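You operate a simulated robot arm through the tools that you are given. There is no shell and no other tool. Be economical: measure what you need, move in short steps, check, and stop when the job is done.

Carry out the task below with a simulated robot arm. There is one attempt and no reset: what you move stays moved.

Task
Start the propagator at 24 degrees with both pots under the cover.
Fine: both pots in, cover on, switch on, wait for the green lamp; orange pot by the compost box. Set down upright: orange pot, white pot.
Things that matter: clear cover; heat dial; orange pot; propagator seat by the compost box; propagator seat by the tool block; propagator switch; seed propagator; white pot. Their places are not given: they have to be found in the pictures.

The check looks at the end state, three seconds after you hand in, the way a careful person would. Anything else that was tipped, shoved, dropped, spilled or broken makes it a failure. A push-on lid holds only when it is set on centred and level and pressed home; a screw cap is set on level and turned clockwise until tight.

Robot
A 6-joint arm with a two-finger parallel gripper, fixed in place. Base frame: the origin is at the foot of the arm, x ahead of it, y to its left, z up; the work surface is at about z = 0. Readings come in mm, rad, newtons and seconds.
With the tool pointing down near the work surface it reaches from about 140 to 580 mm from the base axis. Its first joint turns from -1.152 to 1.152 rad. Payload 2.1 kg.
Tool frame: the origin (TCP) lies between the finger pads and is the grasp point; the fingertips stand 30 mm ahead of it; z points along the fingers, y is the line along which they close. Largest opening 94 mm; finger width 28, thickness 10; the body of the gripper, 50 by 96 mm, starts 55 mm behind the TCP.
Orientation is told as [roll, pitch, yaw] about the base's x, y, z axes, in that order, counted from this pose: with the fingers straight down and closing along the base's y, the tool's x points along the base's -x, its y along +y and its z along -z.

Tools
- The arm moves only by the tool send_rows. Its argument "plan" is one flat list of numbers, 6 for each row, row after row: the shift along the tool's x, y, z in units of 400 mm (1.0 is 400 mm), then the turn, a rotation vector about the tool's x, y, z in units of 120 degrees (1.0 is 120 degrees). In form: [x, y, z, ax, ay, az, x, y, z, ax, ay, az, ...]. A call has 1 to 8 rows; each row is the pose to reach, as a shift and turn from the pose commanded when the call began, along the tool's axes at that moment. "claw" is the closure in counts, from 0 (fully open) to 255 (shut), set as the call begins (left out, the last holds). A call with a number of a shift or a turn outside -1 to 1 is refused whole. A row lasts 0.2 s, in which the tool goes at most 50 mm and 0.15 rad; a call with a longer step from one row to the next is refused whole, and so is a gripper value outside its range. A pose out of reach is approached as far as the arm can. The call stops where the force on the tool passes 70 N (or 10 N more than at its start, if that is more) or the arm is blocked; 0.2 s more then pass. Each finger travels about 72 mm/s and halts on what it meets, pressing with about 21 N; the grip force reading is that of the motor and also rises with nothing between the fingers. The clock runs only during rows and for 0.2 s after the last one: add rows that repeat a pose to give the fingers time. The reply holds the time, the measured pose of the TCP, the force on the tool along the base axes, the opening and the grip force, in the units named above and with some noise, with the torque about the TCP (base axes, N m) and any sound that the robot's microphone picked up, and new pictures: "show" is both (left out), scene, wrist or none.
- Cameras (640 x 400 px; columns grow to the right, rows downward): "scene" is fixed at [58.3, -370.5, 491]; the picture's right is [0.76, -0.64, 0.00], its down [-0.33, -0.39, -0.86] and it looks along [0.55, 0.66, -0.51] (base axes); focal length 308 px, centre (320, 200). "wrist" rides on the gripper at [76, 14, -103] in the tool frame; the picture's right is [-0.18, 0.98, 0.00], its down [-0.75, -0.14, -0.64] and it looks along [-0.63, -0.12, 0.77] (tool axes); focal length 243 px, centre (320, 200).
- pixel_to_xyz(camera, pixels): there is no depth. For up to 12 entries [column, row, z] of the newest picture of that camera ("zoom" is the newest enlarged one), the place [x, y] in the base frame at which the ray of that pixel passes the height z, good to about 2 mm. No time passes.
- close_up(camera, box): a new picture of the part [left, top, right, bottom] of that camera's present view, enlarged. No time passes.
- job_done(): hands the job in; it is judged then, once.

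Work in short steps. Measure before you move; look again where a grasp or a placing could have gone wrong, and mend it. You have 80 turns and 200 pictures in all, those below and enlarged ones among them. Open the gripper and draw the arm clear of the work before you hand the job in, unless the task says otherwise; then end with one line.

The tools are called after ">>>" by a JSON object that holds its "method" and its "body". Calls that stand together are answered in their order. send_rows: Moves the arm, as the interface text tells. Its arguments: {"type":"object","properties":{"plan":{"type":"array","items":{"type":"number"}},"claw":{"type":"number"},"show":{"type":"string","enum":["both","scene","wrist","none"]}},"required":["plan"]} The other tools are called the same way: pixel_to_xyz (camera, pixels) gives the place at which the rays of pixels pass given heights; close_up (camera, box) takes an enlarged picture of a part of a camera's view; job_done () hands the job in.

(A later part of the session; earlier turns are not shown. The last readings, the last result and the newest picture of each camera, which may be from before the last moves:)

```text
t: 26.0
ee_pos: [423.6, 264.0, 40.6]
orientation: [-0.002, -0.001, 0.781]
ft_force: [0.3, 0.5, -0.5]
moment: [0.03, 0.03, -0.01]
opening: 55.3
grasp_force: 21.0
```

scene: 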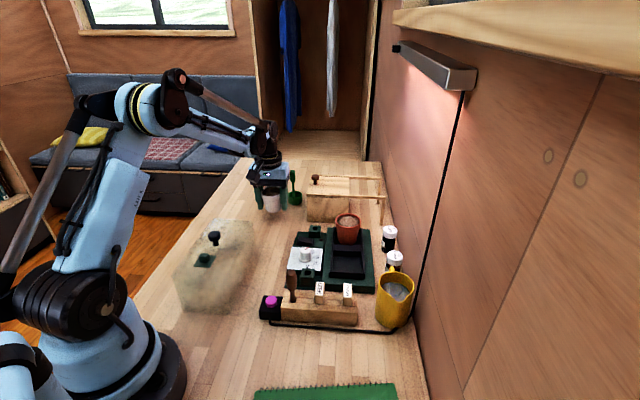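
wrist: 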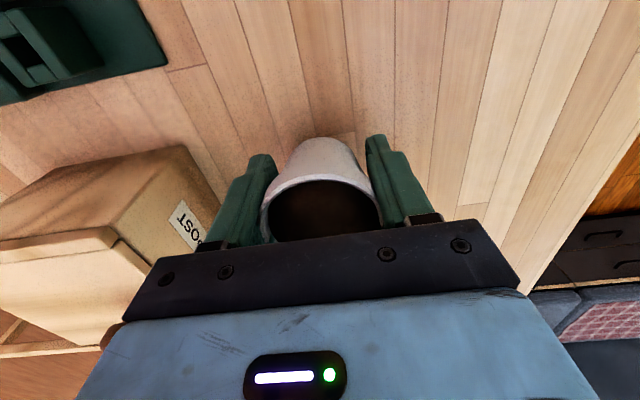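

Still no contact; continue down in small steps.

>>> {"method": "send_rows", "body": {"plan": [0, 0, 0.006, 0, 0, 0, 0, 0, 0.01, 0, 0, 0], "show": "none"}}

>>> {"method": "send_rows", "body": {"plan": [0, 0, 0.004, 0, 0, 0, 0, 0, 0.005, 0, 0, 0], "show": "scene"}}

>>> {"method": "close_up", "body": {"camera": "scene", "box": [220, 160, 330, 250]}}

```text
t: 26.6
ee_pos: [423.0, 264.1, 38.4]
orientation: [-0.002, 0.001, 0.781]
ft_force: [-0.1, -0.3, -0.4]
moment: [0.0, 0.01, -0.03]
opening: 55.2
grasp_force: 20.6
```

```text
t: 27.2
ee_pos: [423.7, 263.7, 35.2]
orientation: [-0.002, 0.002, 0.78]
ft_force: [0.2, -0.1, -0.8]
moment: [0.01, -0.01, 0.01]
opening: 55.4
grasp_force: 21.0
```

scene: 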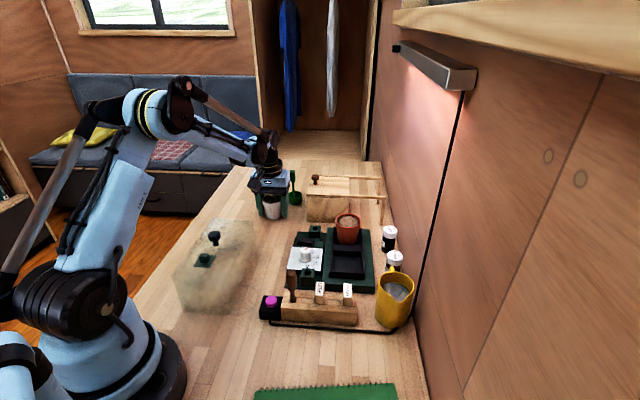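

```text
4.44 times, centred on (275, 205) of scene
```

zoom: 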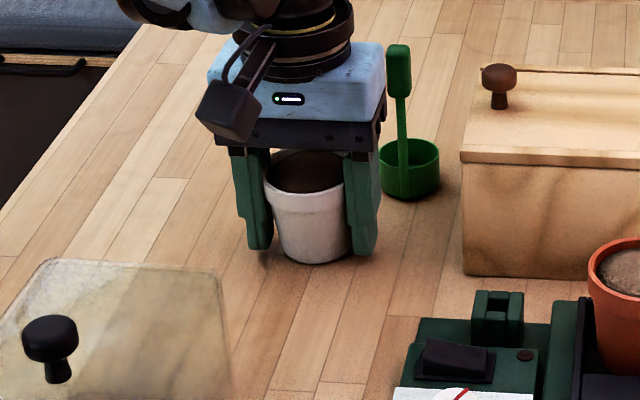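

Very near the table now; two more 1.2 mm steps, watching force.

>>> {"method": "send_rows", "body": {"plan": [0, 0, 0.003, 0, 0, 0], "show": "none"}}

>>> {"method": "send_rows", "body": {"plan": [0, 0, 0.002, 0, 0, 0], "show": "none"}}

```text
t: 27.6
ee_pos: [424.1, 264.3, 33.9]
orientation: [-0.002, 0.001, 0.78]
ft_force: [-0.8, 0.1, -0.5]
moment: [-0.02, -0.01, -0.02]
opening: 55.3
grasp_force: 20.8
```

```text
t: 28.0
ee_pos: [421.9, 263.9, 34.8]
orientation: [-0.002, 0.0, 0.78]
ft_force: [2.4, 1.2, 6.7]
moment: [-0.02, 0.04, -0.01]
opening: 55.3
grasp_force: 21.0
```

Contact at 6.7 N. Open and rise straight to z≈105 for a look at the pot.

>>> {"method": "send_rows", "body": {"plan": [0, 0, 0, 0, 0, 0, 0, 0, 0, 0, 0, 0, 0, 0, 0, 0, 0, 0, 0, 0, -0.09, 0, 0, 0, 0, 0, -0.175, 0, 0, 0], "claw": 0, "show": "wrist"}}

>>> {"method": "close_up", "body": {"camera": "wrist", "box": [240, 60, 400, 220]}}

```text
t: 29.2
ee_pos: [422.4, 263.9, 104.1]
orientation: [-0.004, 0.0, 0.781]
ft_force: [-0.4, 0.2, 0.0]
moment: [0.03, -0.02, -0.01]
opening: 94.1
grasp_force: 0.1
```

wrist: 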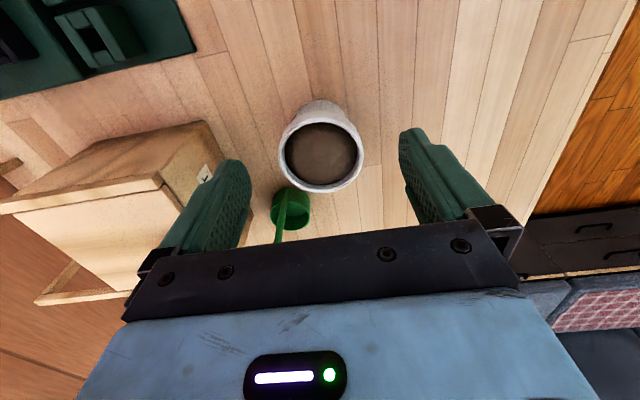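

```text
2.50 times, centred on (320, 140) of wrist
```

zoom: 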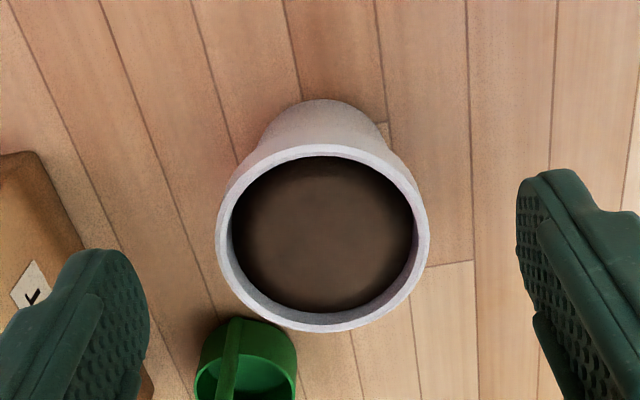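

>>> {"method": "pixel_to_xyz", "body": {"camera": "zoom", "pixels": [[322, 145, 62], [322, 332, 62], [216, 238, 62], [430, 235, 62], [322, 145, 66], [322, 332, 66], [216, 238, 66], [430, 235, 66]]}}

```text
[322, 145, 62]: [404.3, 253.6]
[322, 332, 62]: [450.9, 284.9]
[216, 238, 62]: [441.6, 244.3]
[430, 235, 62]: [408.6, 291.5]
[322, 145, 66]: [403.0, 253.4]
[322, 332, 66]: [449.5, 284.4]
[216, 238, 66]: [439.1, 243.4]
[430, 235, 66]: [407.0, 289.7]
```

Pot centre ≈ (426,268.5), TCP (422.4,264). Shift 6 mm forward, descend to z≈48 and grip.

>>> {"method": "send_rows", "body": {"plan": [-0.015, 0.001, 0.0, 0, 0, 0, -0.015, 0.001, 0.07, 0, 0, 0, -0.015, 0.001, 0.139, 0, 0, 0, -0.015, 0.001, 0.139, 0, 0, 0], "show": "none"}}

>>> {"method": "send_rows", "body": {"plan": [0, 0, 0, 0, 0, 0, 0, 0, 0, 0, 0, 0, 0, 0, 0, 0, 0, 0, 0, 0, 0, 0, 0, 0], "claw": 255, "show": "wrist"}}

>>> {"method": "close_up", "body": {"camera": "wrist", "box": [220, 40, 420, 240]}}

```text
t: 30.2
ee_pos: [427.1, 271.0, 48.2]
orientation: [-0.002, 0.001, 0.78]
ft_force: [0.3, -1.0, -0.3]
moment: [0.01, 0.02, 0.0]
opening: 94.3
grasp_force: 0.1
```

```text
t: 31.2
ee_pos: [428.0, 271.3, 48.5]
orientation: [-0.002, -0.001, 0.78]
ft_force: [1.5, -0.8, 0.2]
moment: [-0.01, 0.0, -0.01]
opening: 55.6
grasp_force: 21.0
```

wrist: 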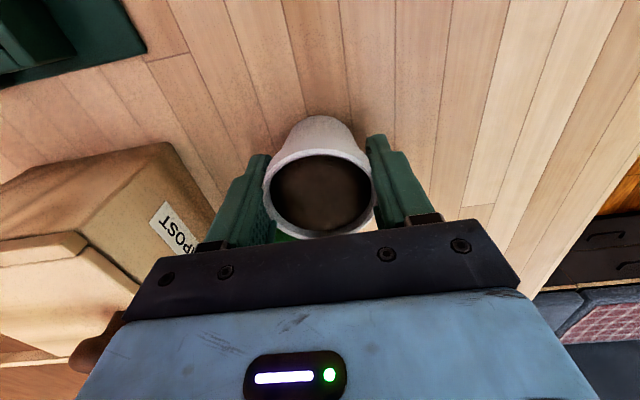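

```text
2.00 times, centred on (320, 140) of wrist
```

zoom: 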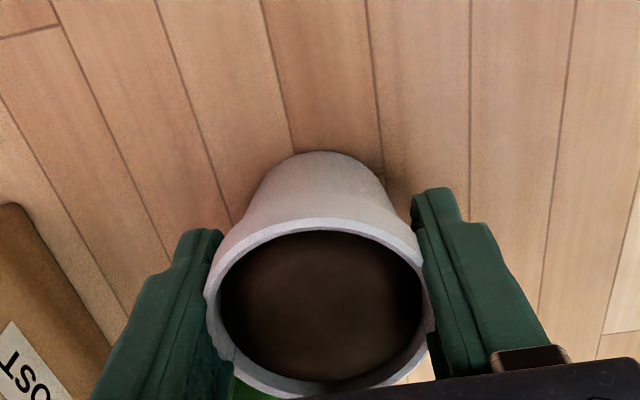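

>>> {"method": "pixel_to_xyz", "body": {"camera": "zoom", "pixels": [[323, 151, 0], [324, 218, 62], [322, 398, 62], [206, 292, 62], [436, 300, 62]]}}

```text
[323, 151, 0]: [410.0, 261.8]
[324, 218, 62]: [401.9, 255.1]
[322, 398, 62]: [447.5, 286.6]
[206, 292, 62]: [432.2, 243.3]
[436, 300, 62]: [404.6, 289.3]
```

Pot is now centred in the fingers (offset ≈0). Carry to the near seat again.

>>> {"method": "send_rows", "body": {"plan": [0, 0, -0.11, 0, 0, 0, 0, 0, -0.22, 0, 0, 0, 0, 0, -0.325, 0, 0, 0, 0.086, -0.085, -0.325, 0, 0, 0, 0.172, -0.17, -0.325, 0, 0, 0, 0.258, -0.255, -0.325, 0, 0, 0, 0.344, -0.34, -0.325, 0, 0, 0, 0.43, -0.425, -0.325, 0, 0, 0], "show": "none"}}

>>> {"method": "send_rows", "body": {"plan": [0.101, -0.1015, 0, 0, 0, 0, 0.101, -0.1015, 0.1, 0, 0, 0, 0.101, -0.1015, 0.18, 0, 0, 0, 0.101, -0.1015, 0.2, 0, 0, 0, 0.101, -0.1015, 0.2, 0, 0, 0], "show": "wrist"}}

>>> {"method": "close_up", "body": {"camera": "wrist", "box": [220, 40, 420, 240]}}

```text
t: 33.0
ee_pos: [424.8, 22.1, 180.5]
orientation: [-0.001, 0.0, 0.781]
ft_force: [0.6, 0.2, -1.2]
moment: [0.0, -0.03, 0.02]
opening: 55.7
grasp_force: 21.3
```

```text
refused: row 1 steps farther than a row can; nothing moved
```

```text
2.00 times, centred on (320, 140) of wrist
```

zoom: 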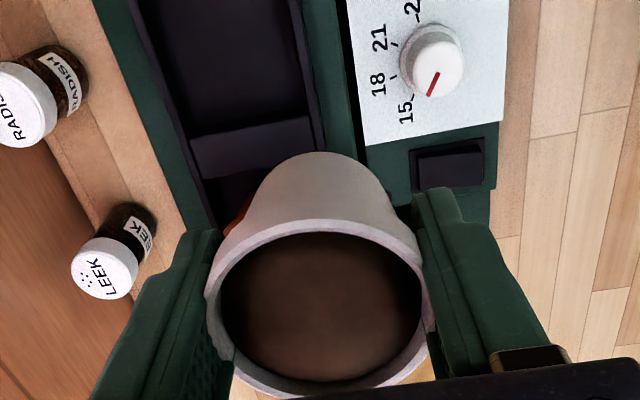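

Row too long; split it in two.

>>> {"method": "send_rows", "body": {"plan": [0.05, -0.05, 0, 0, 0, 0, 0.101, -0.101, 0, 0, 0, 0, 0.101, -0.101, 0.1, 0, 0, 0, 0.101, -0.101, 0.18, 0, 0, 0, 0.101, -0.101, 0.2, 0, 0, 0, 0.101, -0.101, 0.2, 0, 0, 0], "show": "wrist"}}

>>> {"method": "close_up", "body": {"camera": "wrist", "box": [220, 40, 420, 240]}}

```text
t: 34.4
ee_pos: [424.5, -31.2, 99.4]
orientation: [-0.002, 0.0, 0.779]
ft_force: [0.6, 0.0, -0.7]
moment: [-0.01, 0.0, -0.03]
opening: 55.7
grasp_force: 21.1
```

wrist: 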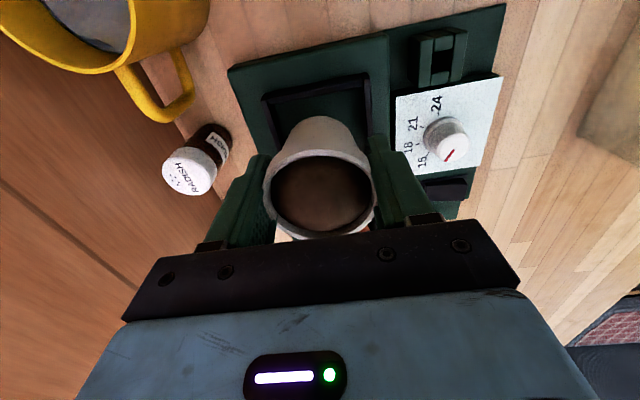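

```text
2.00 times, centred on (320, 140) of wrist
```

zoom: 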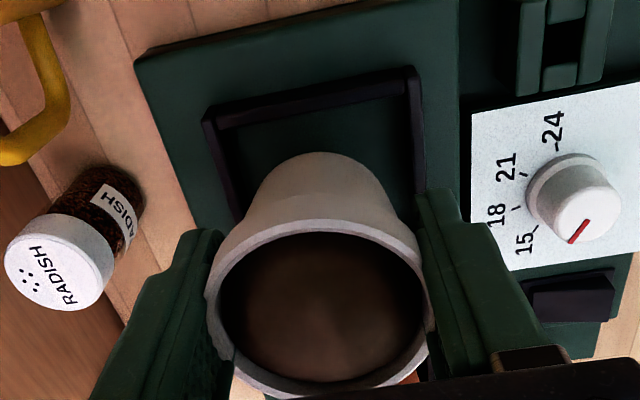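

>>> {"method": "pixel_to_xyz", "body": {"camera": "zoom", "pixels": [[323, 152, 51], [205, 122, 34], [415, 70, 34], [217, 130, 34], [408, 95, 34], [233, 215, 34], [424, 190, 34]]}}

```text
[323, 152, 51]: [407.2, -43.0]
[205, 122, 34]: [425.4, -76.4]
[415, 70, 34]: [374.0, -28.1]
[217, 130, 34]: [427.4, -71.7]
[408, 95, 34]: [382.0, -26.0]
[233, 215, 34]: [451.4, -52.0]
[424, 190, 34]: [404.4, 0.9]
```

Clearances fine: shift 3 mm forward and lower to z≈75, then in small steps.

>>> {"method": "send_rows", "body": {"plan": [-0.007, 0.002, 0.0, 0, 0, 0, -0.007, 0.002, 0.03, 0, 0, 0, -0.007, 0.002, 0.057, 0, 0, 0, -0.007, 0.002, 0.057, 0, 0, 0], "show": "none"}}

>>> {"method": "send_rows", "body": {"plan": [0, 0, 0.005, 0, 0, 0, 0, 0, 0.008, 0, 0, 0], "show": "none"}}

```text
t: 35.4
ee_pos: [425.0, -29.6, 76.4]
orientation: [0.0, 0.0, 0.781]
ft_force: [0.5, -0.6, -0.9]
moment: [-0.02, -0.03, -0.02]
opening: 55.5
grasp_force: 20.3
```

```text
t: 36.0
ee_pos: [425.8, -29.3, 73.0]
orientation: [-0.001, 0.0, 0.781]
ft_force: [0.6, 1.0, -0.1]
moment: [-0.01, -0.01, 0.01]
opening: 55.7
grasp_force: 21.6
```

No contact yet at z=73; step on to ~70.

>>> {"method": "send_rows", "body": {"plan": [0, 0, 0.004, 0, 0, 0, 0, 0, 0.006, 0, 0, 0], "show": "none"}}

>>> {"method": "send_rows", "body": {"plan": [0, 0, 0.002, 0, 0, 0], "show": "none"}}

```text
t: 36.6
ee_pos: [425.4, -28.4, 70.6]
orientation: [-0.001, 0.0, 0.781]
ft_force: [-0.3, -0.6, -0.5]
moment: [-0.04, 0.01, -0.01]
opening: 55.6
grasp_force: 21.6
```

```text
t: 37.0
ee_pos: [425.2, -29.4, 69.9]
orientation: [-0.002, 0.0, 0.779]
ft_force: [1.6, -1.3, 10.1]
moment: [0.05, 0.07, 0.03]
opening: 55.5
grasp_force: 20.7
```

Seated at z≈70 with clean contact. Open and rise.

>>> {"method": "send_rows", "body": {"plan": [0, 0, 0, 0, 0, 0, 0, 0, 0, 0, 0, 0, 0, 0, 0, 0, 0, 0, 0, 0, -0.04, 0, 0, 0, 0, 0, -0.14, 0, 0, 0, 0, 0, -0.25, 0, 0, 0, 0, 0, -0.36, 0, 0, 0], "claw": 0}}

>>> {"method": "close_up", "body": {"camera": "scene", "box": [280, 195, 420, 305]}}

>>> {"method": "close_up", "body": {"camera": "wrist", "box": [220, 0, 500, 170]}}

```text
t: 38.6
ee_pos: [425.8, -28.9, 215.6]
orientation: [-0.002, 0.0, 0.78]
ft_force: [-0.4, 0.6, -1.0]
moment: [-0.02, -0.01, -0.02]
opening: 93.8
grasp_force: 0.0
```

scene: 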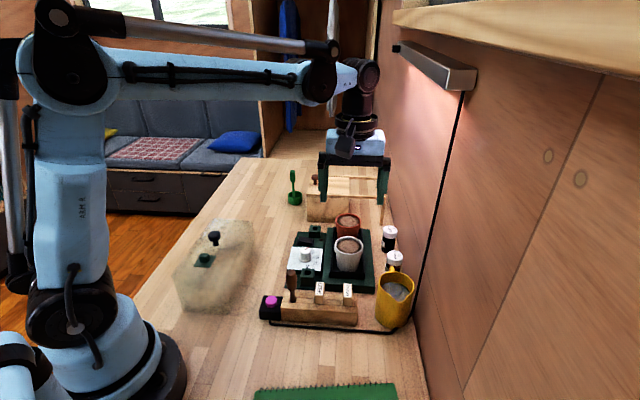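
wrist: 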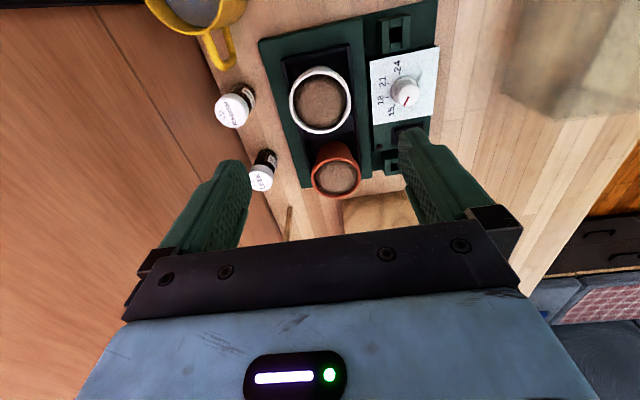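

```text
3.64 times, centred on (350, 250) of scene
```

zoom: 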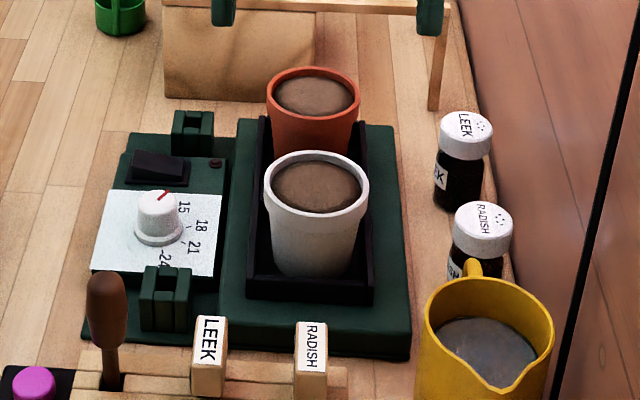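

```text
2.29 times, centred on (360, 85) of wrist
```

zoom: 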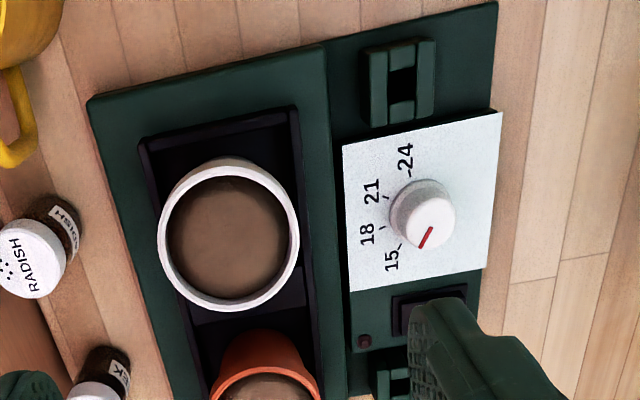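

Both pots stand in their seats. Now the dial: I measure ticks, pointer and the brown dibber's height in this zoom view.

>>> {"method": "pixel_to_xyz", "body": {"camera": "zoom", "pixels": [[398, 246, 24], [383, 228, 24], [388, 197, 24], [408, 175, 24], [421, 248, 45], [432, 229, 45], [434, 208, 45], [423, 183, 30], [391, 215, 28], [391, 262, 24], [406, 158, 24], [457, 218, 28]]}}

>>> {"method": "pixel_to_xyz", "body": {"camera": "scene", "pixels": [[292.8, 299.5, 25], [291.4, 270.6, 80], [291.4, 270.6, 95], [305, 247, 45], [305.6, 261, 24], [315, 229, 22], [308, 272, 50], [308, 272, 35]]}}

>>> {"method": "close_up", "body": {"camera": "wrist", "box": [360, 30, 450, 130]}}

```text
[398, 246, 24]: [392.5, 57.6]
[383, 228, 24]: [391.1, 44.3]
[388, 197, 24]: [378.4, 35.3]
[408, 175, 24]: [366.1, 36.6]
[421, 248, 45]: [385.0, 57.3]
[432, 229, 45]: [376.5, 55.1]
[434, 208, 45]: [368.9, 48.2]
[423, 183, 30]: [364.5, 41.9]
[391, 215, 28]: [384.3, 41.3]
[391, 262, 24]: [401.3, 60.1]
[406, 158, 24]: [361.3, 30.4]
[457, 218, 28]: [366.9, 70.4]
```

```text
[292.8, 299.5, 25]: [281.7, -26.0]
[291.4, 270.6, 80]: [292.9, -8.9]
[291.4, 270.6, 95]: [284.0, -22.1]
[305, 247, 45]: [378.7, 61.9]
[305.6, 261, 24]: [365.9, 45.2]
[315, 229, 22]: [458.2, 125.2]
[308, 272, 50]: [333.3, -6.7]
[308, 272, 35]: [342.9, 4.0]
```

```text
4.00 times, centred on (405, 80) of wrist
```

zoom: 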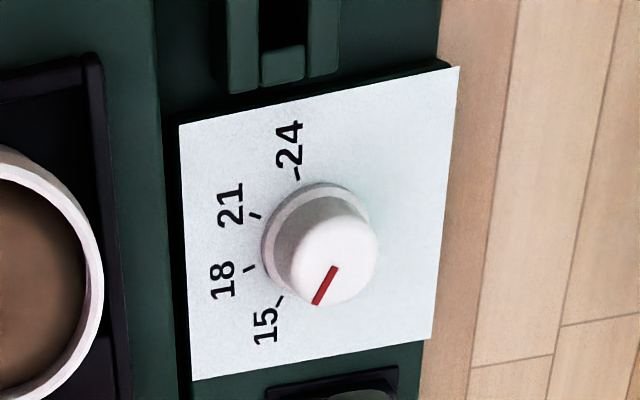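

>>> {"method": "pixel_to_xyz", "body": {"camera": "zoom", "pixels": [[281, 301, 24], [249, 269, 24], [255, 215, 24], [297, 173, 24], [315, 303, 45], [335, 268, 45], [262, 245, 26], [330, 183, 26], [292, 265, 45], [378, 250, 45], [333, 306, 45], [265, 385, 24]]}}

```text
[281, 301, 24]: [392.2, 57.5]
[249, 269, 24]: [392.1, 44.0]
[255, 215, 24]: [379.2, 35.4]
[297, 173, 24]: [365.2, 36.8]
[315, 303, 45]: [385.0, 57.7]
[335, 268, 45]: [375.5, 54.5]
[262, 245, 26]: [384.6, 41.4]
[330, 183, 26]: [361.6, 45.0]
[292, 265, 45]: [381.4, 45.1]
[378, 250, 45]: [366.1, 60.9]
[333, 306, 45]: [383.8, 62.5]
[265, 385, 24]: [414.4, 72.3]
```

Dial axis ≈ (374.3,53.2), ticks at 14°, −28°, −75°, −120°, pointer at about +20°: needs ~139° clockwise. I pre-open to ~36 mm, yaw to 1.2, and hover above the dial.

>>> {"method": "send_rows", "body": {"plan": [-0.0175, 0.079, 0, 0, 0, -0.0668, -0.035, 0.158, 0, 0, 0, -0.1337, -0.0526, 0.2367, 0, 0, 0, -0.2005, -0.0526, 0.2367, 0.1, 0, 0, -0.2005, -0.0526, 0.2367, 0.2, 0, 0, -0.2005, -0.0526, 0.2367, 0.26, 0, 0, -0.2005, -0.0526, 0.2367, 0.26, 0, 0, -0.2005], "claw": 157}}

>>> {"method": "close_up", "body": {"camera": "wrist", "box": [260, 60, 420, 200]}}

```text
t: 40.2
ee_pos: [371.9, 54.9, 109.7]
orientation: [-0.003, -0.001, 1.201]
ft_force: [0.7, -0.4, 0.3]
moment: [-0.01, 0.02, 0.01]
opening: 36.0
grasp_force: 0.1
```

scene: 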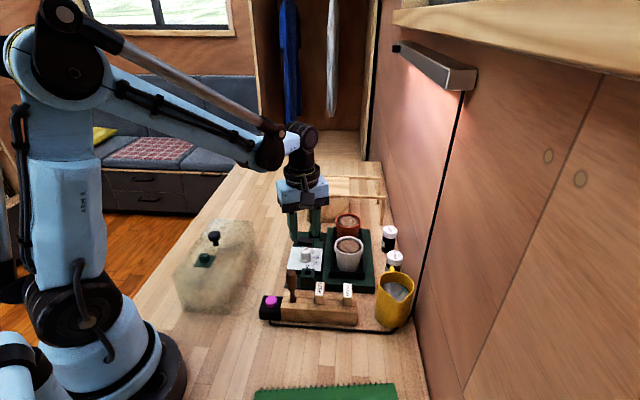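
wrist: 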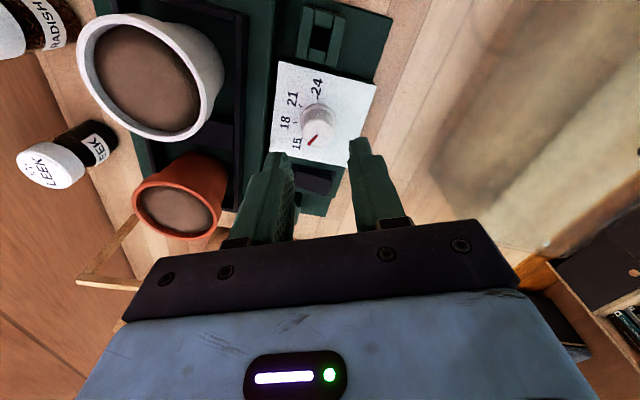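

```text
2.86 times, centred on (340, 130) of wrist
```

zoom: 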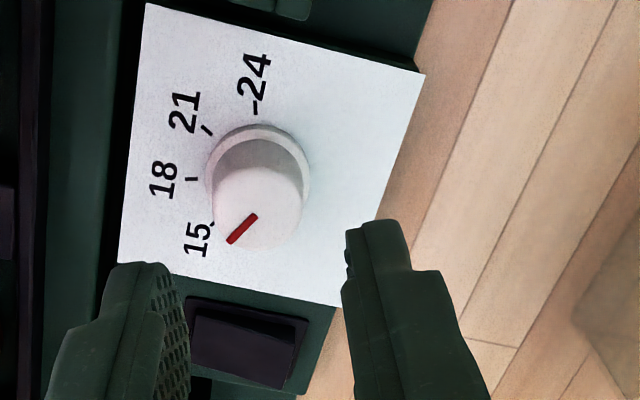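

>>> {"method": "pixel_to_xyz", "body": {"camera": "zoom", "pixels": [[204, 178, 26], [308, 178, 26], [256, 124, 26], [213, 210, 44], [303, 205, 44], [259, 249, 44], [255, 217, 44], [231, 242, 44], [210, 224, 24], [187, 178, 24], [204, 127, 24], [254, 112, 24]]}}

```text
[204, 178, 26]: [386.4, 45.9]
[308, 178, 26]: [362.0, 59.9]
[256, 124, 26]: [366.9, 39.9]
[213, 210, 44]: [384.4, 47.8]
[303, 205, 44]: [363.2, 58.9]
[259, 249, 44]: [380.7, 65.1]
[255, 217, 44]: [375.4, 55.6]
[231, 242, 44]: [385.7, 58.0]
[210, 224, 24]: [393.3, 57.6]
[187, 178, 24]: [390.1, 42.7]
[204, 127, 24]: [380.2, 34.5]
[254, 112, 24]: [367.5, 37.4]
```

Dial axis confirmed (374,53.2). Descend so the fingertips grip the knob's upper part (TCP z≈62).

>>> {"method": "send_rows", "body": {"plan": [0.001, -0.004, 0.05, 0, 0, 0, 0.001, -0.004, 0.1, 0, 0, 0, 0.001, -0.004, 0.119, 0, 0, 0, 0.001, -0.004, 0.119, 0, 0, 0]}}

>>> {"method": "close_up", "body": {"camera": "wrist", "box": [260, 80, 420, 220]}}

>>> {"method": "close_up", "body": {"camera": "scene", "box": [270, 210, 350, 290]}}

```text
t: 41.2
ee_pos: [373.9, 52.9, 61.5]
orientation: [-0.001, 0.001, 1.2]
ft_force: [0.4, 0.2, -0.7]
moment: [0.0, -0.01, -0.01]
opening: 36.0
grasp_force: 0.2
```

scene: 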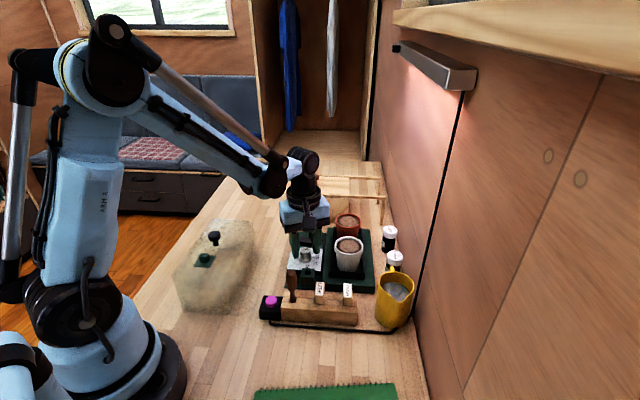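
wrist: 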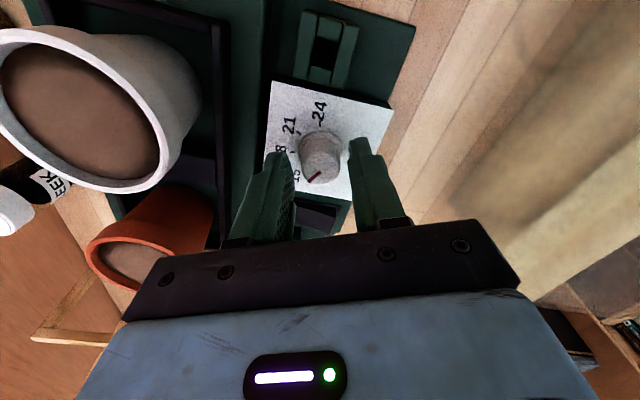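

```text
2.86 times, centred on (340, 150) of wrist
```

zoom: 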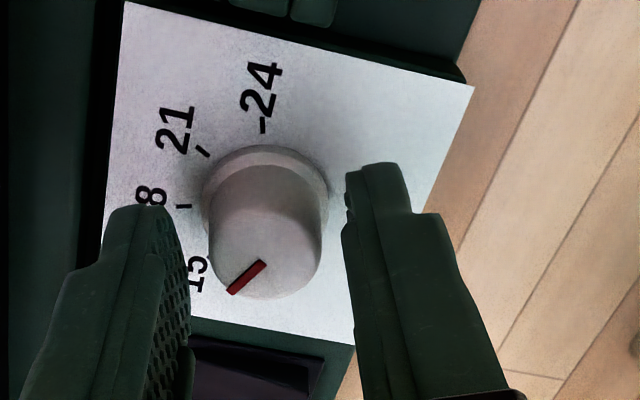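

```text
5.00 times, centred on (310, 250) of scene
```

zoom: 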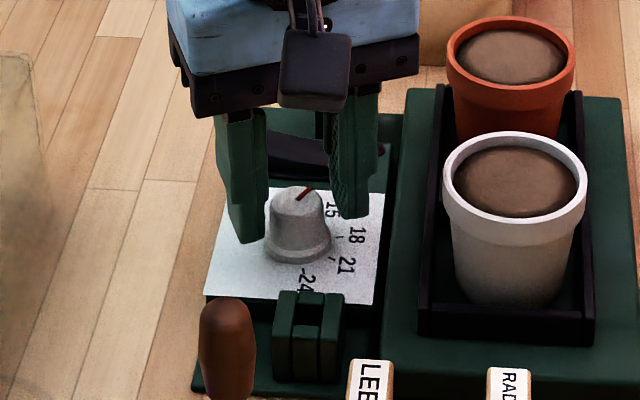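

Fingers straddle the knob. Close and begin turning clockwise (tool z positive).

>>> {"method": "send_rows", "body": {"plan": [0, 0, 0, 0, 0, 0, 0, 0, 0, 0, 0, 0, 0, 0, 0, 0, 0, 0], "claw": 255, "show": "none"}}

>>> {"method": "send_rows", "body": {"plan": [0, 0, 0, 0, 0, 0.07, 0, 0, 0, 0, 0, 0.14, 0, 0, 0, 0, 0, 0.21, 0, 0, 0, 0, 0, 0.28], "show": "wrist"}}

>>> {"method": "close_up", "body": {"camera": "wrist", "box": [260, 80, 420, 220]}}

```text
t: 42.0
ee_pos: [374.3, 52.4, 61.7]
orientation: [-0.002, -0.001, 1.2]
ft_force: [1.4, -0.9, -9.6]
moment: [0.01, -0.04, 0.01]
opening: 25.0
grasp_force: 45.1
```

```text
t: 43.0
ee_pos: [372.9, 53.5, 61.1]
orientation: [0.006, -0.002, 0.613]
ft_force: [-22.5, 18.0, -3.3]
moment: [0.83, -0.05, 0.12]
opening: 24.7
grasp_force: 44.5
```

wrist: 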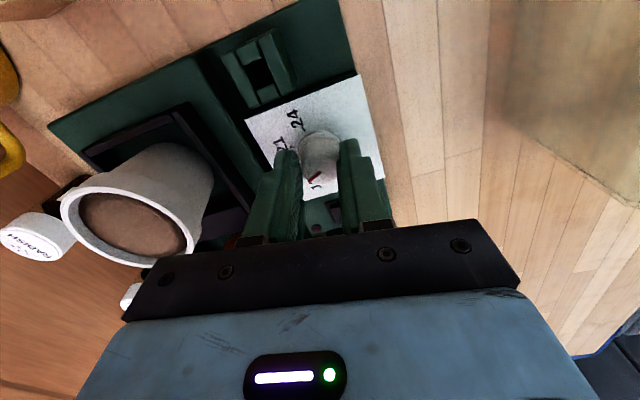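

```text
2.86 times, centred on (340, 150) of wrist
```

zoom: 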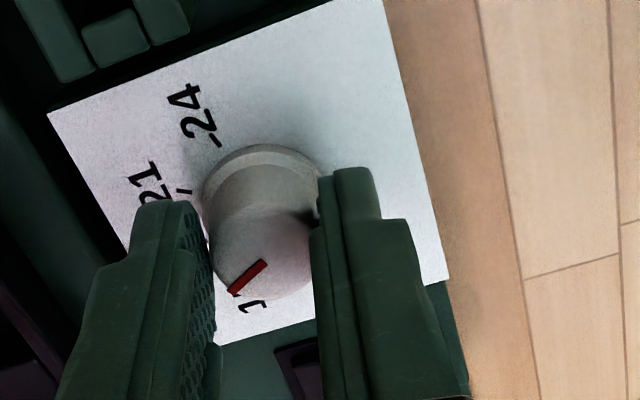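

The dial turns along with the gripper, with some side load (tool +y). I shift ~1.6 mm to relieve it and continue a bit.

>>> {"method": "send_rows", "body": {"plan": [-0.0036, 0.002, 0, 0, 0, 0, -0.0036, 0.002, 0, 0, 0, 0], "show": "none"}}

>>> {"method": "send_rows", "body": {"plan": [0, 0, 0, 0, 0, 0.06, 0, 0, 0, 0, 0, 0.12], "show": "none"}}

```text
t: 43.6
ee_pos: [373.5, 53.8, 60.9]
orientation: [0.007, 0.003, 0.613]
ft_force: [-28.7, 10.8, -5.8]
moment: [0.91, 0.04, 0.04]
opening: 24.8
grasp_force: 45.2
```

```text
t: 44.2
ee_pos: [373.6, 54.9, 61.4]
orientation: [0.007, 0.007, 0.361]
ft_force: [-28.7, 15.3, 3.7]
moment: [0.52, 0.53, 0.07]
opening: 24.9
grasp_force: 44.7
```

Side load persists; look for any unintended contact.

>>> {"method": "close_up", "body": {"camera": "scene", "box": [270, 200, 370, 290]}}

>>> {"method": "close_up", "body": {"camera": "wrist", "box": [240, 80, 420, 240]}}

```text
4.44 times, centred on (320, 245) of scene
```

zoom: 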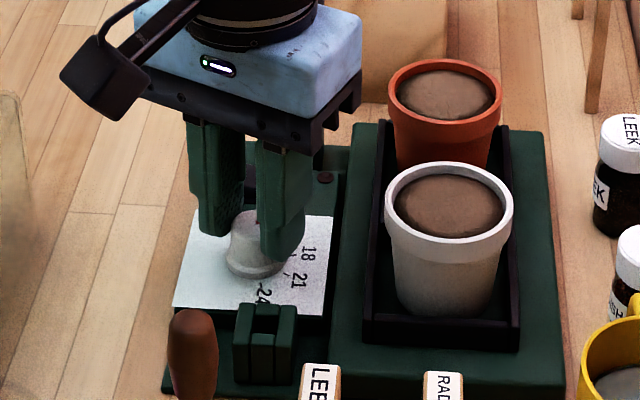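

```text
2.50 times, centred on (330, 160) of wrist
```

zoom: 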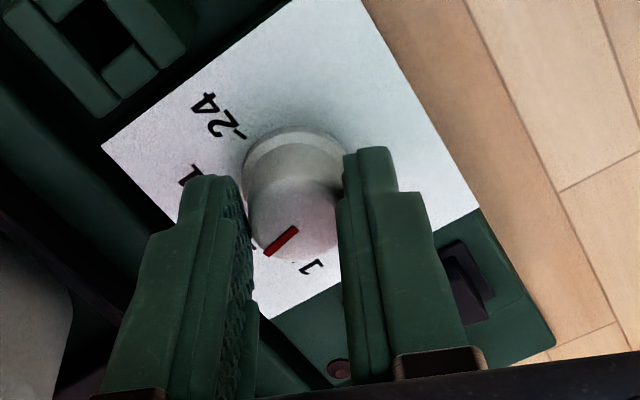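

No stray contact; the commanded centre is just off the dial axis. Shift tool x/y +3 mm to unload.

>>> {"method": "send_rows", "body": {"plan": [0.004, 0.004, 0, 0, 0, 0, 0.0075, 0.0075, 0, 0, 0, 0], "show": "none"}}

```text
t: 44.8
ee_pos: [372.2, 54.8, 60.5]
orientation: [-0.003, -0.006, 0.361]
ft_force: [1.2, 10.1, 38.2]
moment: [0.2, 0.44, 0.04]
opening: 24.8
grasp_force: 45.6
```

A vertical load appeared; I release, rise 3 mm, and view to recentre before regripping.

>>> {"method": "send_rows", "body": {"plan": [0, 0, 0, 0, 0, 0, 0, 0, 0, 0, 0, 0, 0, 0, -0.0075, 0, 0, 0], "claw": 157, "show": "wrist"}}

>>> {"method": "close_up", "body": {"camera": "wrist", "box": [260, 80, 420, 220]}}

```text
t: 45.6
ee_pos: [371.0, 55.8, 65.2]
orientation: [-0.001, 0.0, 0.363]
ft_force: [-0.2, 0.1, 0.4]
moment: [0.0, 0.0, -0.01]
opening: 36.0
grasp_force: 0.1
```

wrist: 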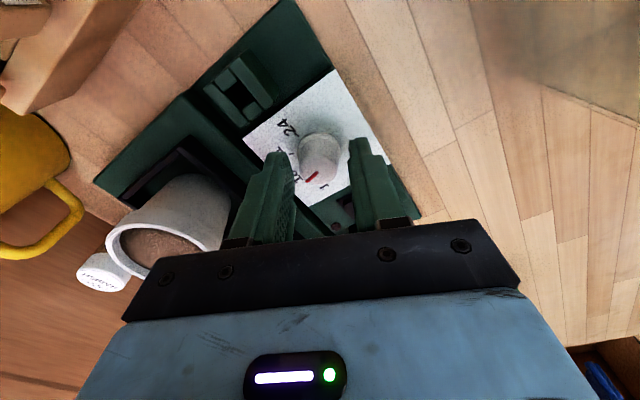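

```text
2.86 times, centred on (340, 150) of wrist
```

zoom: 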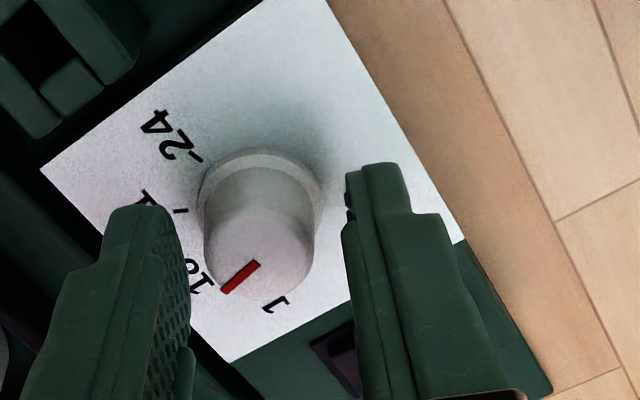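

>>> {"method": "pixel_to_xyz", "body": {"camera": "zoom", "pixels": [[205, 255, 44], [314, 250, 44], [259, 206, 44], [262, 303, 44], [222, 292, 44], [258, 262, 44], [200, 160, 24], [188, 211, 24]]}}

```text
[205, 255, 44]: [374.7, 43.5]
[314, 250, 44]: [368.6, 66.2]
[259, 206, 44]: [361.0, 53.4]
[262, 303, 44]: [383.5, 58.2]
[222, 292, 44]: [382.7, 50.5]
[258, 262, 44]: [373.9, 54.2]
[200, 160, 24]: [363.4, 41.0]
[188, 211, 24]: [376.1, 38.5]
```

Knob axis ≈ (372.3,55), TCP centred; pointer now at −23°, so ~97° remains. Regrip here and turn on.

>>> {"method": "send_rows", "body": {"plan": [0, -0.001, 0.003, 0, 0, 0, 0, -0.001, 0.003, 0, 0, 0, 0, -0.001, 0.003, 0, 0, 0], "claw": 255, "show": "none"}}

>>> {"method": "send_rows", "body": {"plan": [0, 0, 0, 0, 0, 0.07, 0, 0, 0, 0, 0, 0.14, 0, 0, 0, 0, 0, 0.21, 0, 0, 0, 0, 0, 0.28], "show": "none"}}

```text
t: 46.4
ee_pos: [370.7, 54.3, 65.5]
orientation: [-0.004, -0.001, 0.36]
ft_force: [12.3, -15.5, 36.1]
moment: [-0.59, -0.21, -0.09]
opening: 24.4
grasp_force: 44.8
```

```text
t: 47.4
ee_pos: [371.2, 57.3, 64.2]
orientation: [0.003, 0.0, -0.227]
ft_force: [3.8, 0.1, 40.7]
moment: [-0.16, -0.73, -0.01]
opening: 24.5
grasp_force: 45.2
```

Turning works (taper pushes up a bit). Continue ~59° more.

>>> {"method": "send_rows", "body": {"plan": [0, 0, 0, 0, 0, 0.07, 0, 0, 0, 0, 0, 0.14, 0, 0, 0, 0, 0, 0.21, 0, 0, 0, 0, 0, 0.28, 0, 0, 0, 0, 0, 0.35, 0, 0, 0, 0, 0, 0.42, 0, 0, 0, 0, 0, 0.49], "show": "wrist"}}

>>> {"method": "close_up", "body": {"camera": "wrist", "box": [260, 80, 420, 220]}}

>>> {"method": "close_up", "body": {"camera": "scene", "box": [270, 215, 350, 285]}}

```text
t: 49.0
ee_pos: [374.5, 58.0, 63.4]
orientation: [0.013, 0.003, -1.251]
ft_force: [27.5, 29.7, -3.9]
moment: [0.74, -0.87, 0.37]
opening: 24.7
grasp_force: 45.2
```

wrist: 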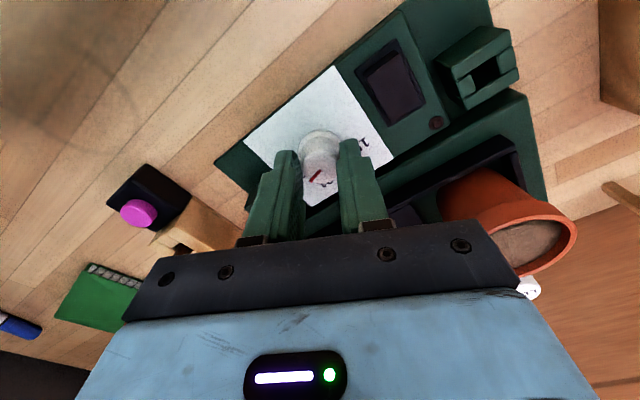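

```text
2.86 times, centred on (340, 150) of wrist
```

zoom: 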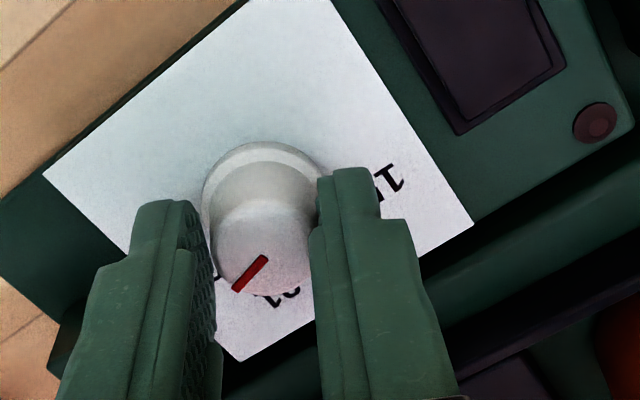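

```text
5.71 times, centred on (310, 250) of scene
```

zoom: 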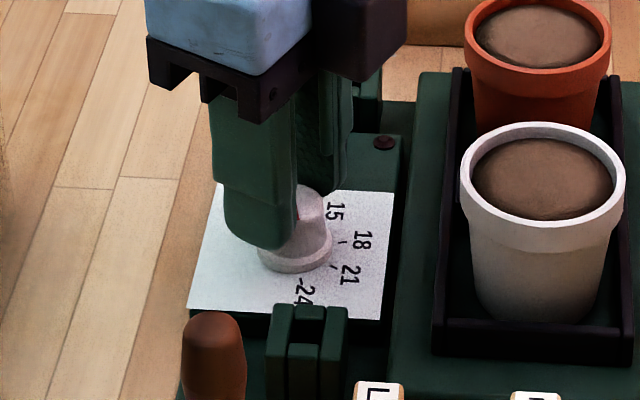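

Release, rise and read the pointer.

>>> {"method": "send_rows", "body": {"plan": [0, 0, 0, 0, 0, 0, 0, 0, 0, 0, 0, 0, 0, 0, -0.08, 0, 0, 0, 0.03, 0, -0.16, 0, 0, 0], "claw": 157, "show": "wrist"}}

>>> {"method": "close_up", "body": {"camera": "wrist", "box": [260, 60, 400, 180]}}

>>> {"method": "close_up", "body": {"camera": "scene", "box": [275, 225, 345, 285]}}

```text
t: 50.0
ee_pos: [368.0, 68.2, 125.4]
orientation: [-0.001, -0.002, -1.25]
ft_force: [1.5, 0.6, 0.6]
moment: [0.01, 0.03, -0.03]
opening: 36.1
grasp_force: 0.0
```

wrist: 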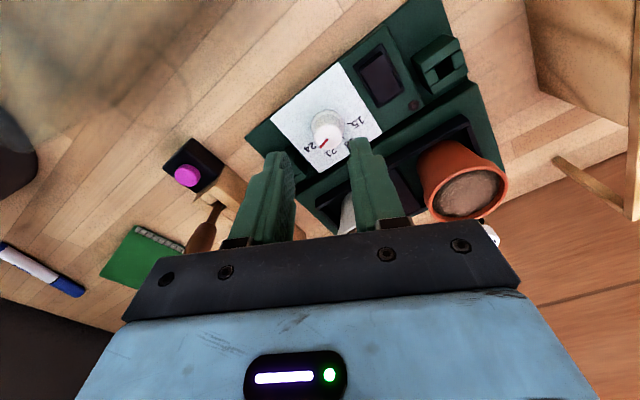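

```text
3.33 times, centred on (330, 120) of wrist
```

zoom: 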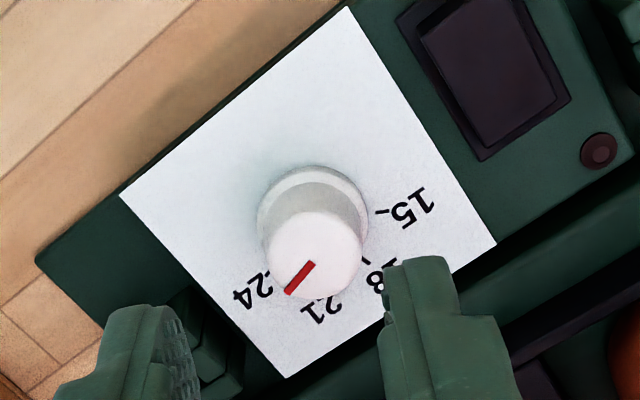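

```text
6.67 times, centred on (310, 255) of scene
```

zoom: 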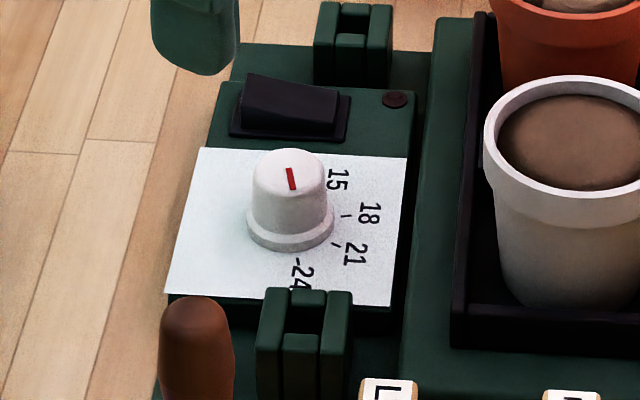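

>>> {"method": "pixel_to_xyz", "body": {"camera": "wrist", "pixels": [[328.2, 138.6, 44], [320.4, 147.6, 44], [313.8, 132, 44], [342.9, 132, 44], [313.8, 141.6, 24], [348.3, 123.3, 24], [342.9, 137.7, 24], [328.5, 149.5, 44], [311.1, 125.4, 26], [344.1, 125.4, 26]]}}

>>> {"method": "pixel_to_xyz", "body": {"camera": "scene", "pixels": [[305.2, 250.1, 44], [306.2, 253.4, 44], [302, 251.5, 44], [312.6, 252, 44], [306.5, 264, 24], [314.2, 257.3, 24], [312.4, 262, 24]]}}

```text
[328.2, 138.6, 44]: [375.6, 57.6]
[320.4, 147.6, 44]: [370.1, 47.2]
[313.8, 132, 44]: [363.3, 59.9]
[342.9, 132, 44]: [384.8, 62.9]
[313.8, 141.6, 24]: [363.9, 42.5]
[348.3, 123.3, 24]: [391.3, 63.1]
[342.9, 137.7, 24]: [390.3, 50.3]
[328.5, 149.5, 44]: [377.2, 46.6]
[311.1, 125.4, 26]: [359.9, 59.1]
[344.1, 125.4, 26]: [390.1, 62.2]
```

```text
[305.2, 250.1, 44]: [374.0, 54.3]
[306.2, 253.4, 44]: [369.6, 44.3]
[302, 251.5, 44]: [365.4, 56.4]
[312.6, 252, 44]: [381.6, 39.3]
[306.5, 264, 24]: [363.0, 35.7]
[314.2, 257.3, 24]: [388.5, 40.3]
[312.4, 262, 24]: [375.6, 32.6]
```

Pointer is within ~2–4° of the 24 tick (≈0.2 °C) — good. Now raise and go over the cover, turning to yaw ≈0.76.

>>> {"method": "send_rows", "body": {"plan": [0, 0, -0.11, 0, 0, -0.0686, 0, 0, -0.22, 0, 0, -0.1372, 0.02, -0.02, -0.3375, 0, 0, -0.2058, 0.07, -0.08, -0.3375, 0, 0, -0.2744, 0.12, -0.14, -0.3375, 0, 0, -0.343, 0.17, -0.2, -0.3375, 0, 0, -0.4116, 0.22, -0.265, -0.3375, 0, 0, -0.4802, 0.275, -0.328, -0.3375, 0, 0, -0.5488], "claw": 0, "show": "none"}}

>>> {"method": "send_rows", "body": {"plan": [0, 0, 0, 0, 0, -0.0686, 0, 0, 0, 0, 0, -0.1372, 0, 0, 0, 0, 0, -0.2058, 0, 0, 0, 0, 0, -0.2744, 0, 0, 0, 0, 0, -0.343, 0, 0, 0, 0, 0, -0.411]}}

>>> {"method": "close_up", "body": {"camera": "wrist", "box": [230, 0, 430, 200]}}

```text
t: 51.8
ee_pos: [208.3, 127.4, 261.4]
orientation: [-0.001, 0.0, -0.097]
ft_force: [-0.4, -0.2, -0.3]
moment: [0.02, -0.02, 0.0]
opening: 94.0
grasp_force: 0.1
```

```text
t: 53.2
ee_pos: [208.9, 128.8, 261.3]
orientation: [-0.001, 0.0, 0.764]
ft_force: [-0.8, -0.7, -0.1]
moment: [-0.01, 0.0, 0.0]
opening: 94.0
grasp_force: 0.1
```

scene: 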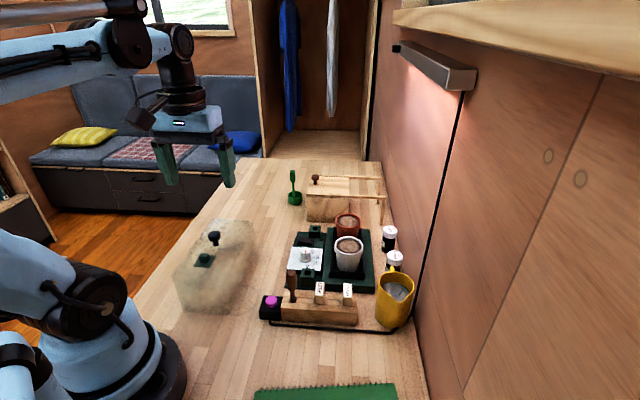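
wrist: 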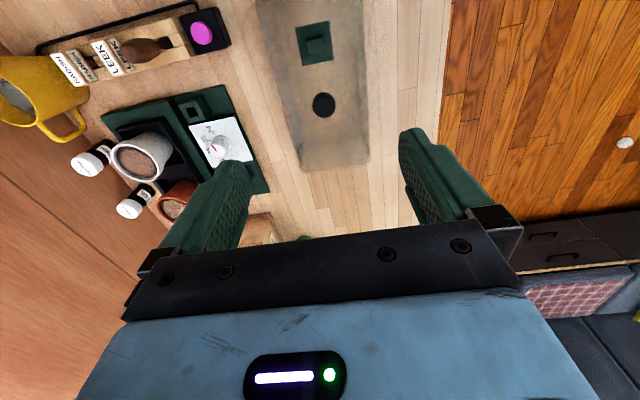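

```text
2.00 times, centred on (330, 100) of wrist
```

zoom: 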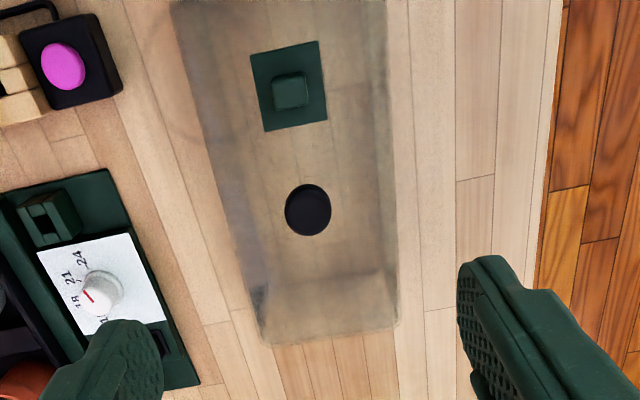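

Now measure vent plate and base corners to get the cover's yaw and centre.

>>> {"method": "pixel_to_xyz", "body": {"camera": "zoom", "pixels": [[250, 53, 97], [318, 41, 97], [327, 121, 97], [264, 131, 97], [308, 209, 123], [262, 343, 0], [397, 325, 0], [285, 209, 123], [332, 209, 123], [262, 343, 3], [252, 290, 95], [384, 268, 95]]}}

>>> {"method": "close_up", "body": {"camera": "wrist", "box": [270, 80, 390, 190]}}

```text
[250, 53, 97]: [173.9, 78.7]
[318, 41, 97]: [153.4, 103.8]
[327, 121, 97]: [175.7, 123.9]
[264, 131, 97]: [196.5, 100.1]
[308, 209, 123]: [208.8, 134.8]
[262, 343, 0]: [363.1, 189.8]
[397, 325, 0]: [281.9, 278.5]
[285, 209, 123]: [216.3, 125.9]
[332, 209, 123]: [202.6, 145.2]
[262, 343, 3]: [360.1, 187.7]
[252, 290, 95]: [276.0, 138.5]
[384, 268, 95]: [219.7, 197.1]
```

```text
3.64 times, centred on (330, 135) of wrist
```

zoom: 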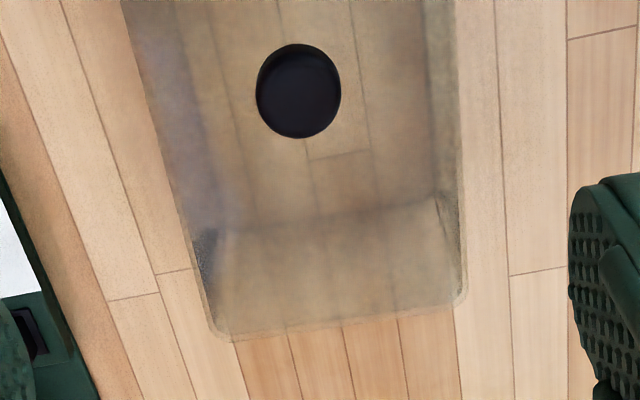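

>>> {"method": "pixel_to_xyz", "body": {"camera": "zoom", "pixels": [[230, 341, 95], [450, 306, 95], [205, 310, 95], [122, 5, 95], [466, 290, 95], [456, 5, 95], [228, 228, 0], [437, 197, 0], [298, 91, 125], [257, 91, 125], [341, 91, 125], [298, 44, 125]]}}

```text
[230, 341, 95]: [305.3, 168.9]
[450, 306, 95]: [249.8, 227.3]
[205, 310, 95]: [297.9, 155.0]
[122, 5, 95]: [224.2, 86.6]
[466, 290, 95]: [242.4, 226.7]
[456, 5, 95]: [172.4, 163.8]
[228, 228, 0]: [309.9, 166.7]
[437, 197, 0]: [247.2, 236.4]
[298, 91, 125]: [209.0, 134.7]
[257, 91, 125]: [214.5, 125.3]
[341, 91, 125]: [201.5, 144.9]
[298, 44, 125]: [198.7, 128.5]
```

Cover: yaw ≈42.6° (0.744 rad), centre = knob (208.5,134), ~91×181 mm. Now refine the propagator deck/tray geometry from the scene camera (arm is out of the way).

>>> {"method": "close_up", "body": {"camera": "scene", "box": [310, 220, 390, 300]}}

```text
5.00 times, centred on (350, 260) of scene
```

zoom: 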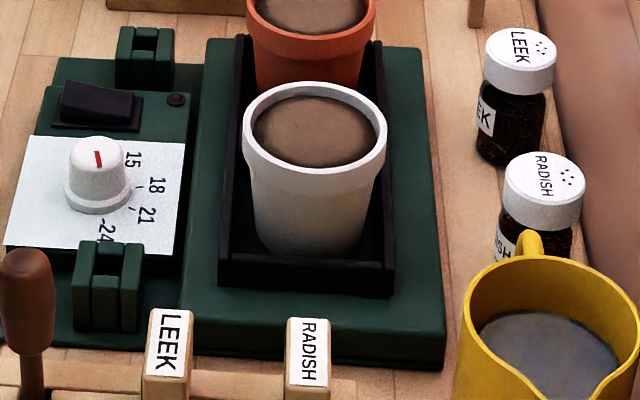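

>>> {"method": "pixel_to_xyz", "body": {"camera": "zoom", "pixels": [[443, 336, 22], [441, 370, 0], [181, 320, 22], [205, 40, 22], [418, 48, 22], [218, 256, 34], [395, 266, 34], [237, 37, 34], [383, 42, 34], [222, 286, 22], [392, 297, 22], [245, 133, 80]]}}

```text
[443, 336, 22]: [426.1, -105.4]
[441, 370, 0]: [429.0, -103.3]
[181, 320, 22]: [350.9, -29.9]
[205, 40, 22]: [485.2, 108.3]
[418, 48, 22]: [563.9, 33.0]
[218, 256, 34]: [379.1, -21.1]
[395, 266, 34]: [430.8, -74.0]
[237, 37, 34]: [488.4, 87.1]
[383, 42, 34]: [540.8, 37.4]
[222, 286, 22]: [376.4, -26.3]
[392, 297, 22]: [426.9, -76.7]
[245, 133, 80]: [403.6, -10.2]
```

Deck centre ≈ (456.6,3), yaw ≈45°. Descend onto the cover's knob with ~50 mm opening, stopping at z≈150 to check.

>>> {"method": "send_rows", "body": {"plan": [-0.0076, 0.009, 0.1, 0, 0, 0.0095, -0.0076, 0.009, 0.2, 0, 0, 0.0095, -0.0076, 0.009, 0.275, 0, 0, 0.0095, -0.0076, 0.009, 0.275, 0, 0, 0.0095], "claw": 119, "show": "wrist"}}

>>> {"method": "close_up", "body": {"camera": "wrist", "box": [240, 80, 420, 240]}}

>>> {"method": "close_up", "body": {"camera": "scene", "box": [165, 190, 265, 290]}}

```text
t: 54.2
ee_pos: [209.1, 140.1, 152.0]
orientation: [-0.001, 0.0, 0.74]
ft_force: [-0.8, 0.1, -1.0]
moment: [-0.01, -0.01, 0.02]
opening: 50.3
grasp_force: 0.0
```

wrist: 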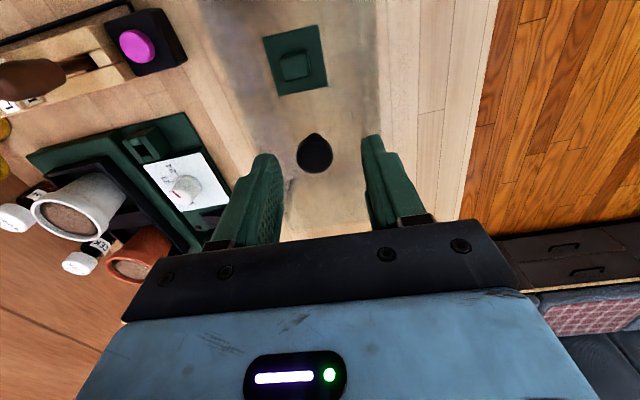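

```text
2.50 times, centred on (330, 160) of wrist
```

zoom: 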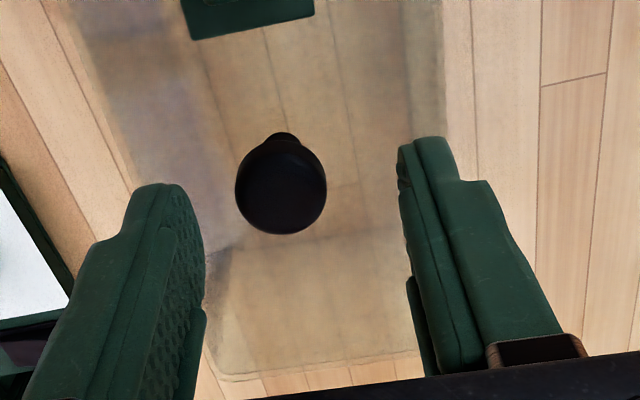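

```text
4.00 times, centred on (215, 240) of scene
```

zoom: 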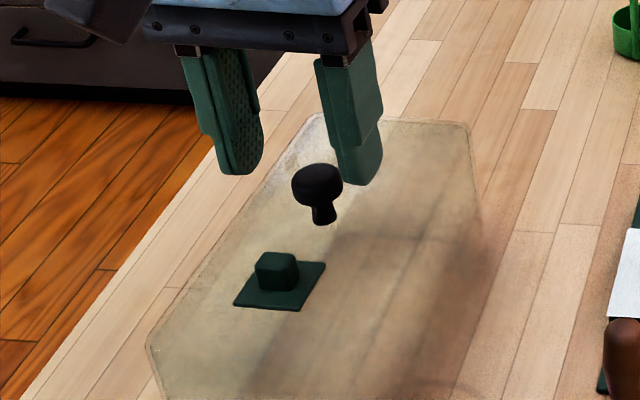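

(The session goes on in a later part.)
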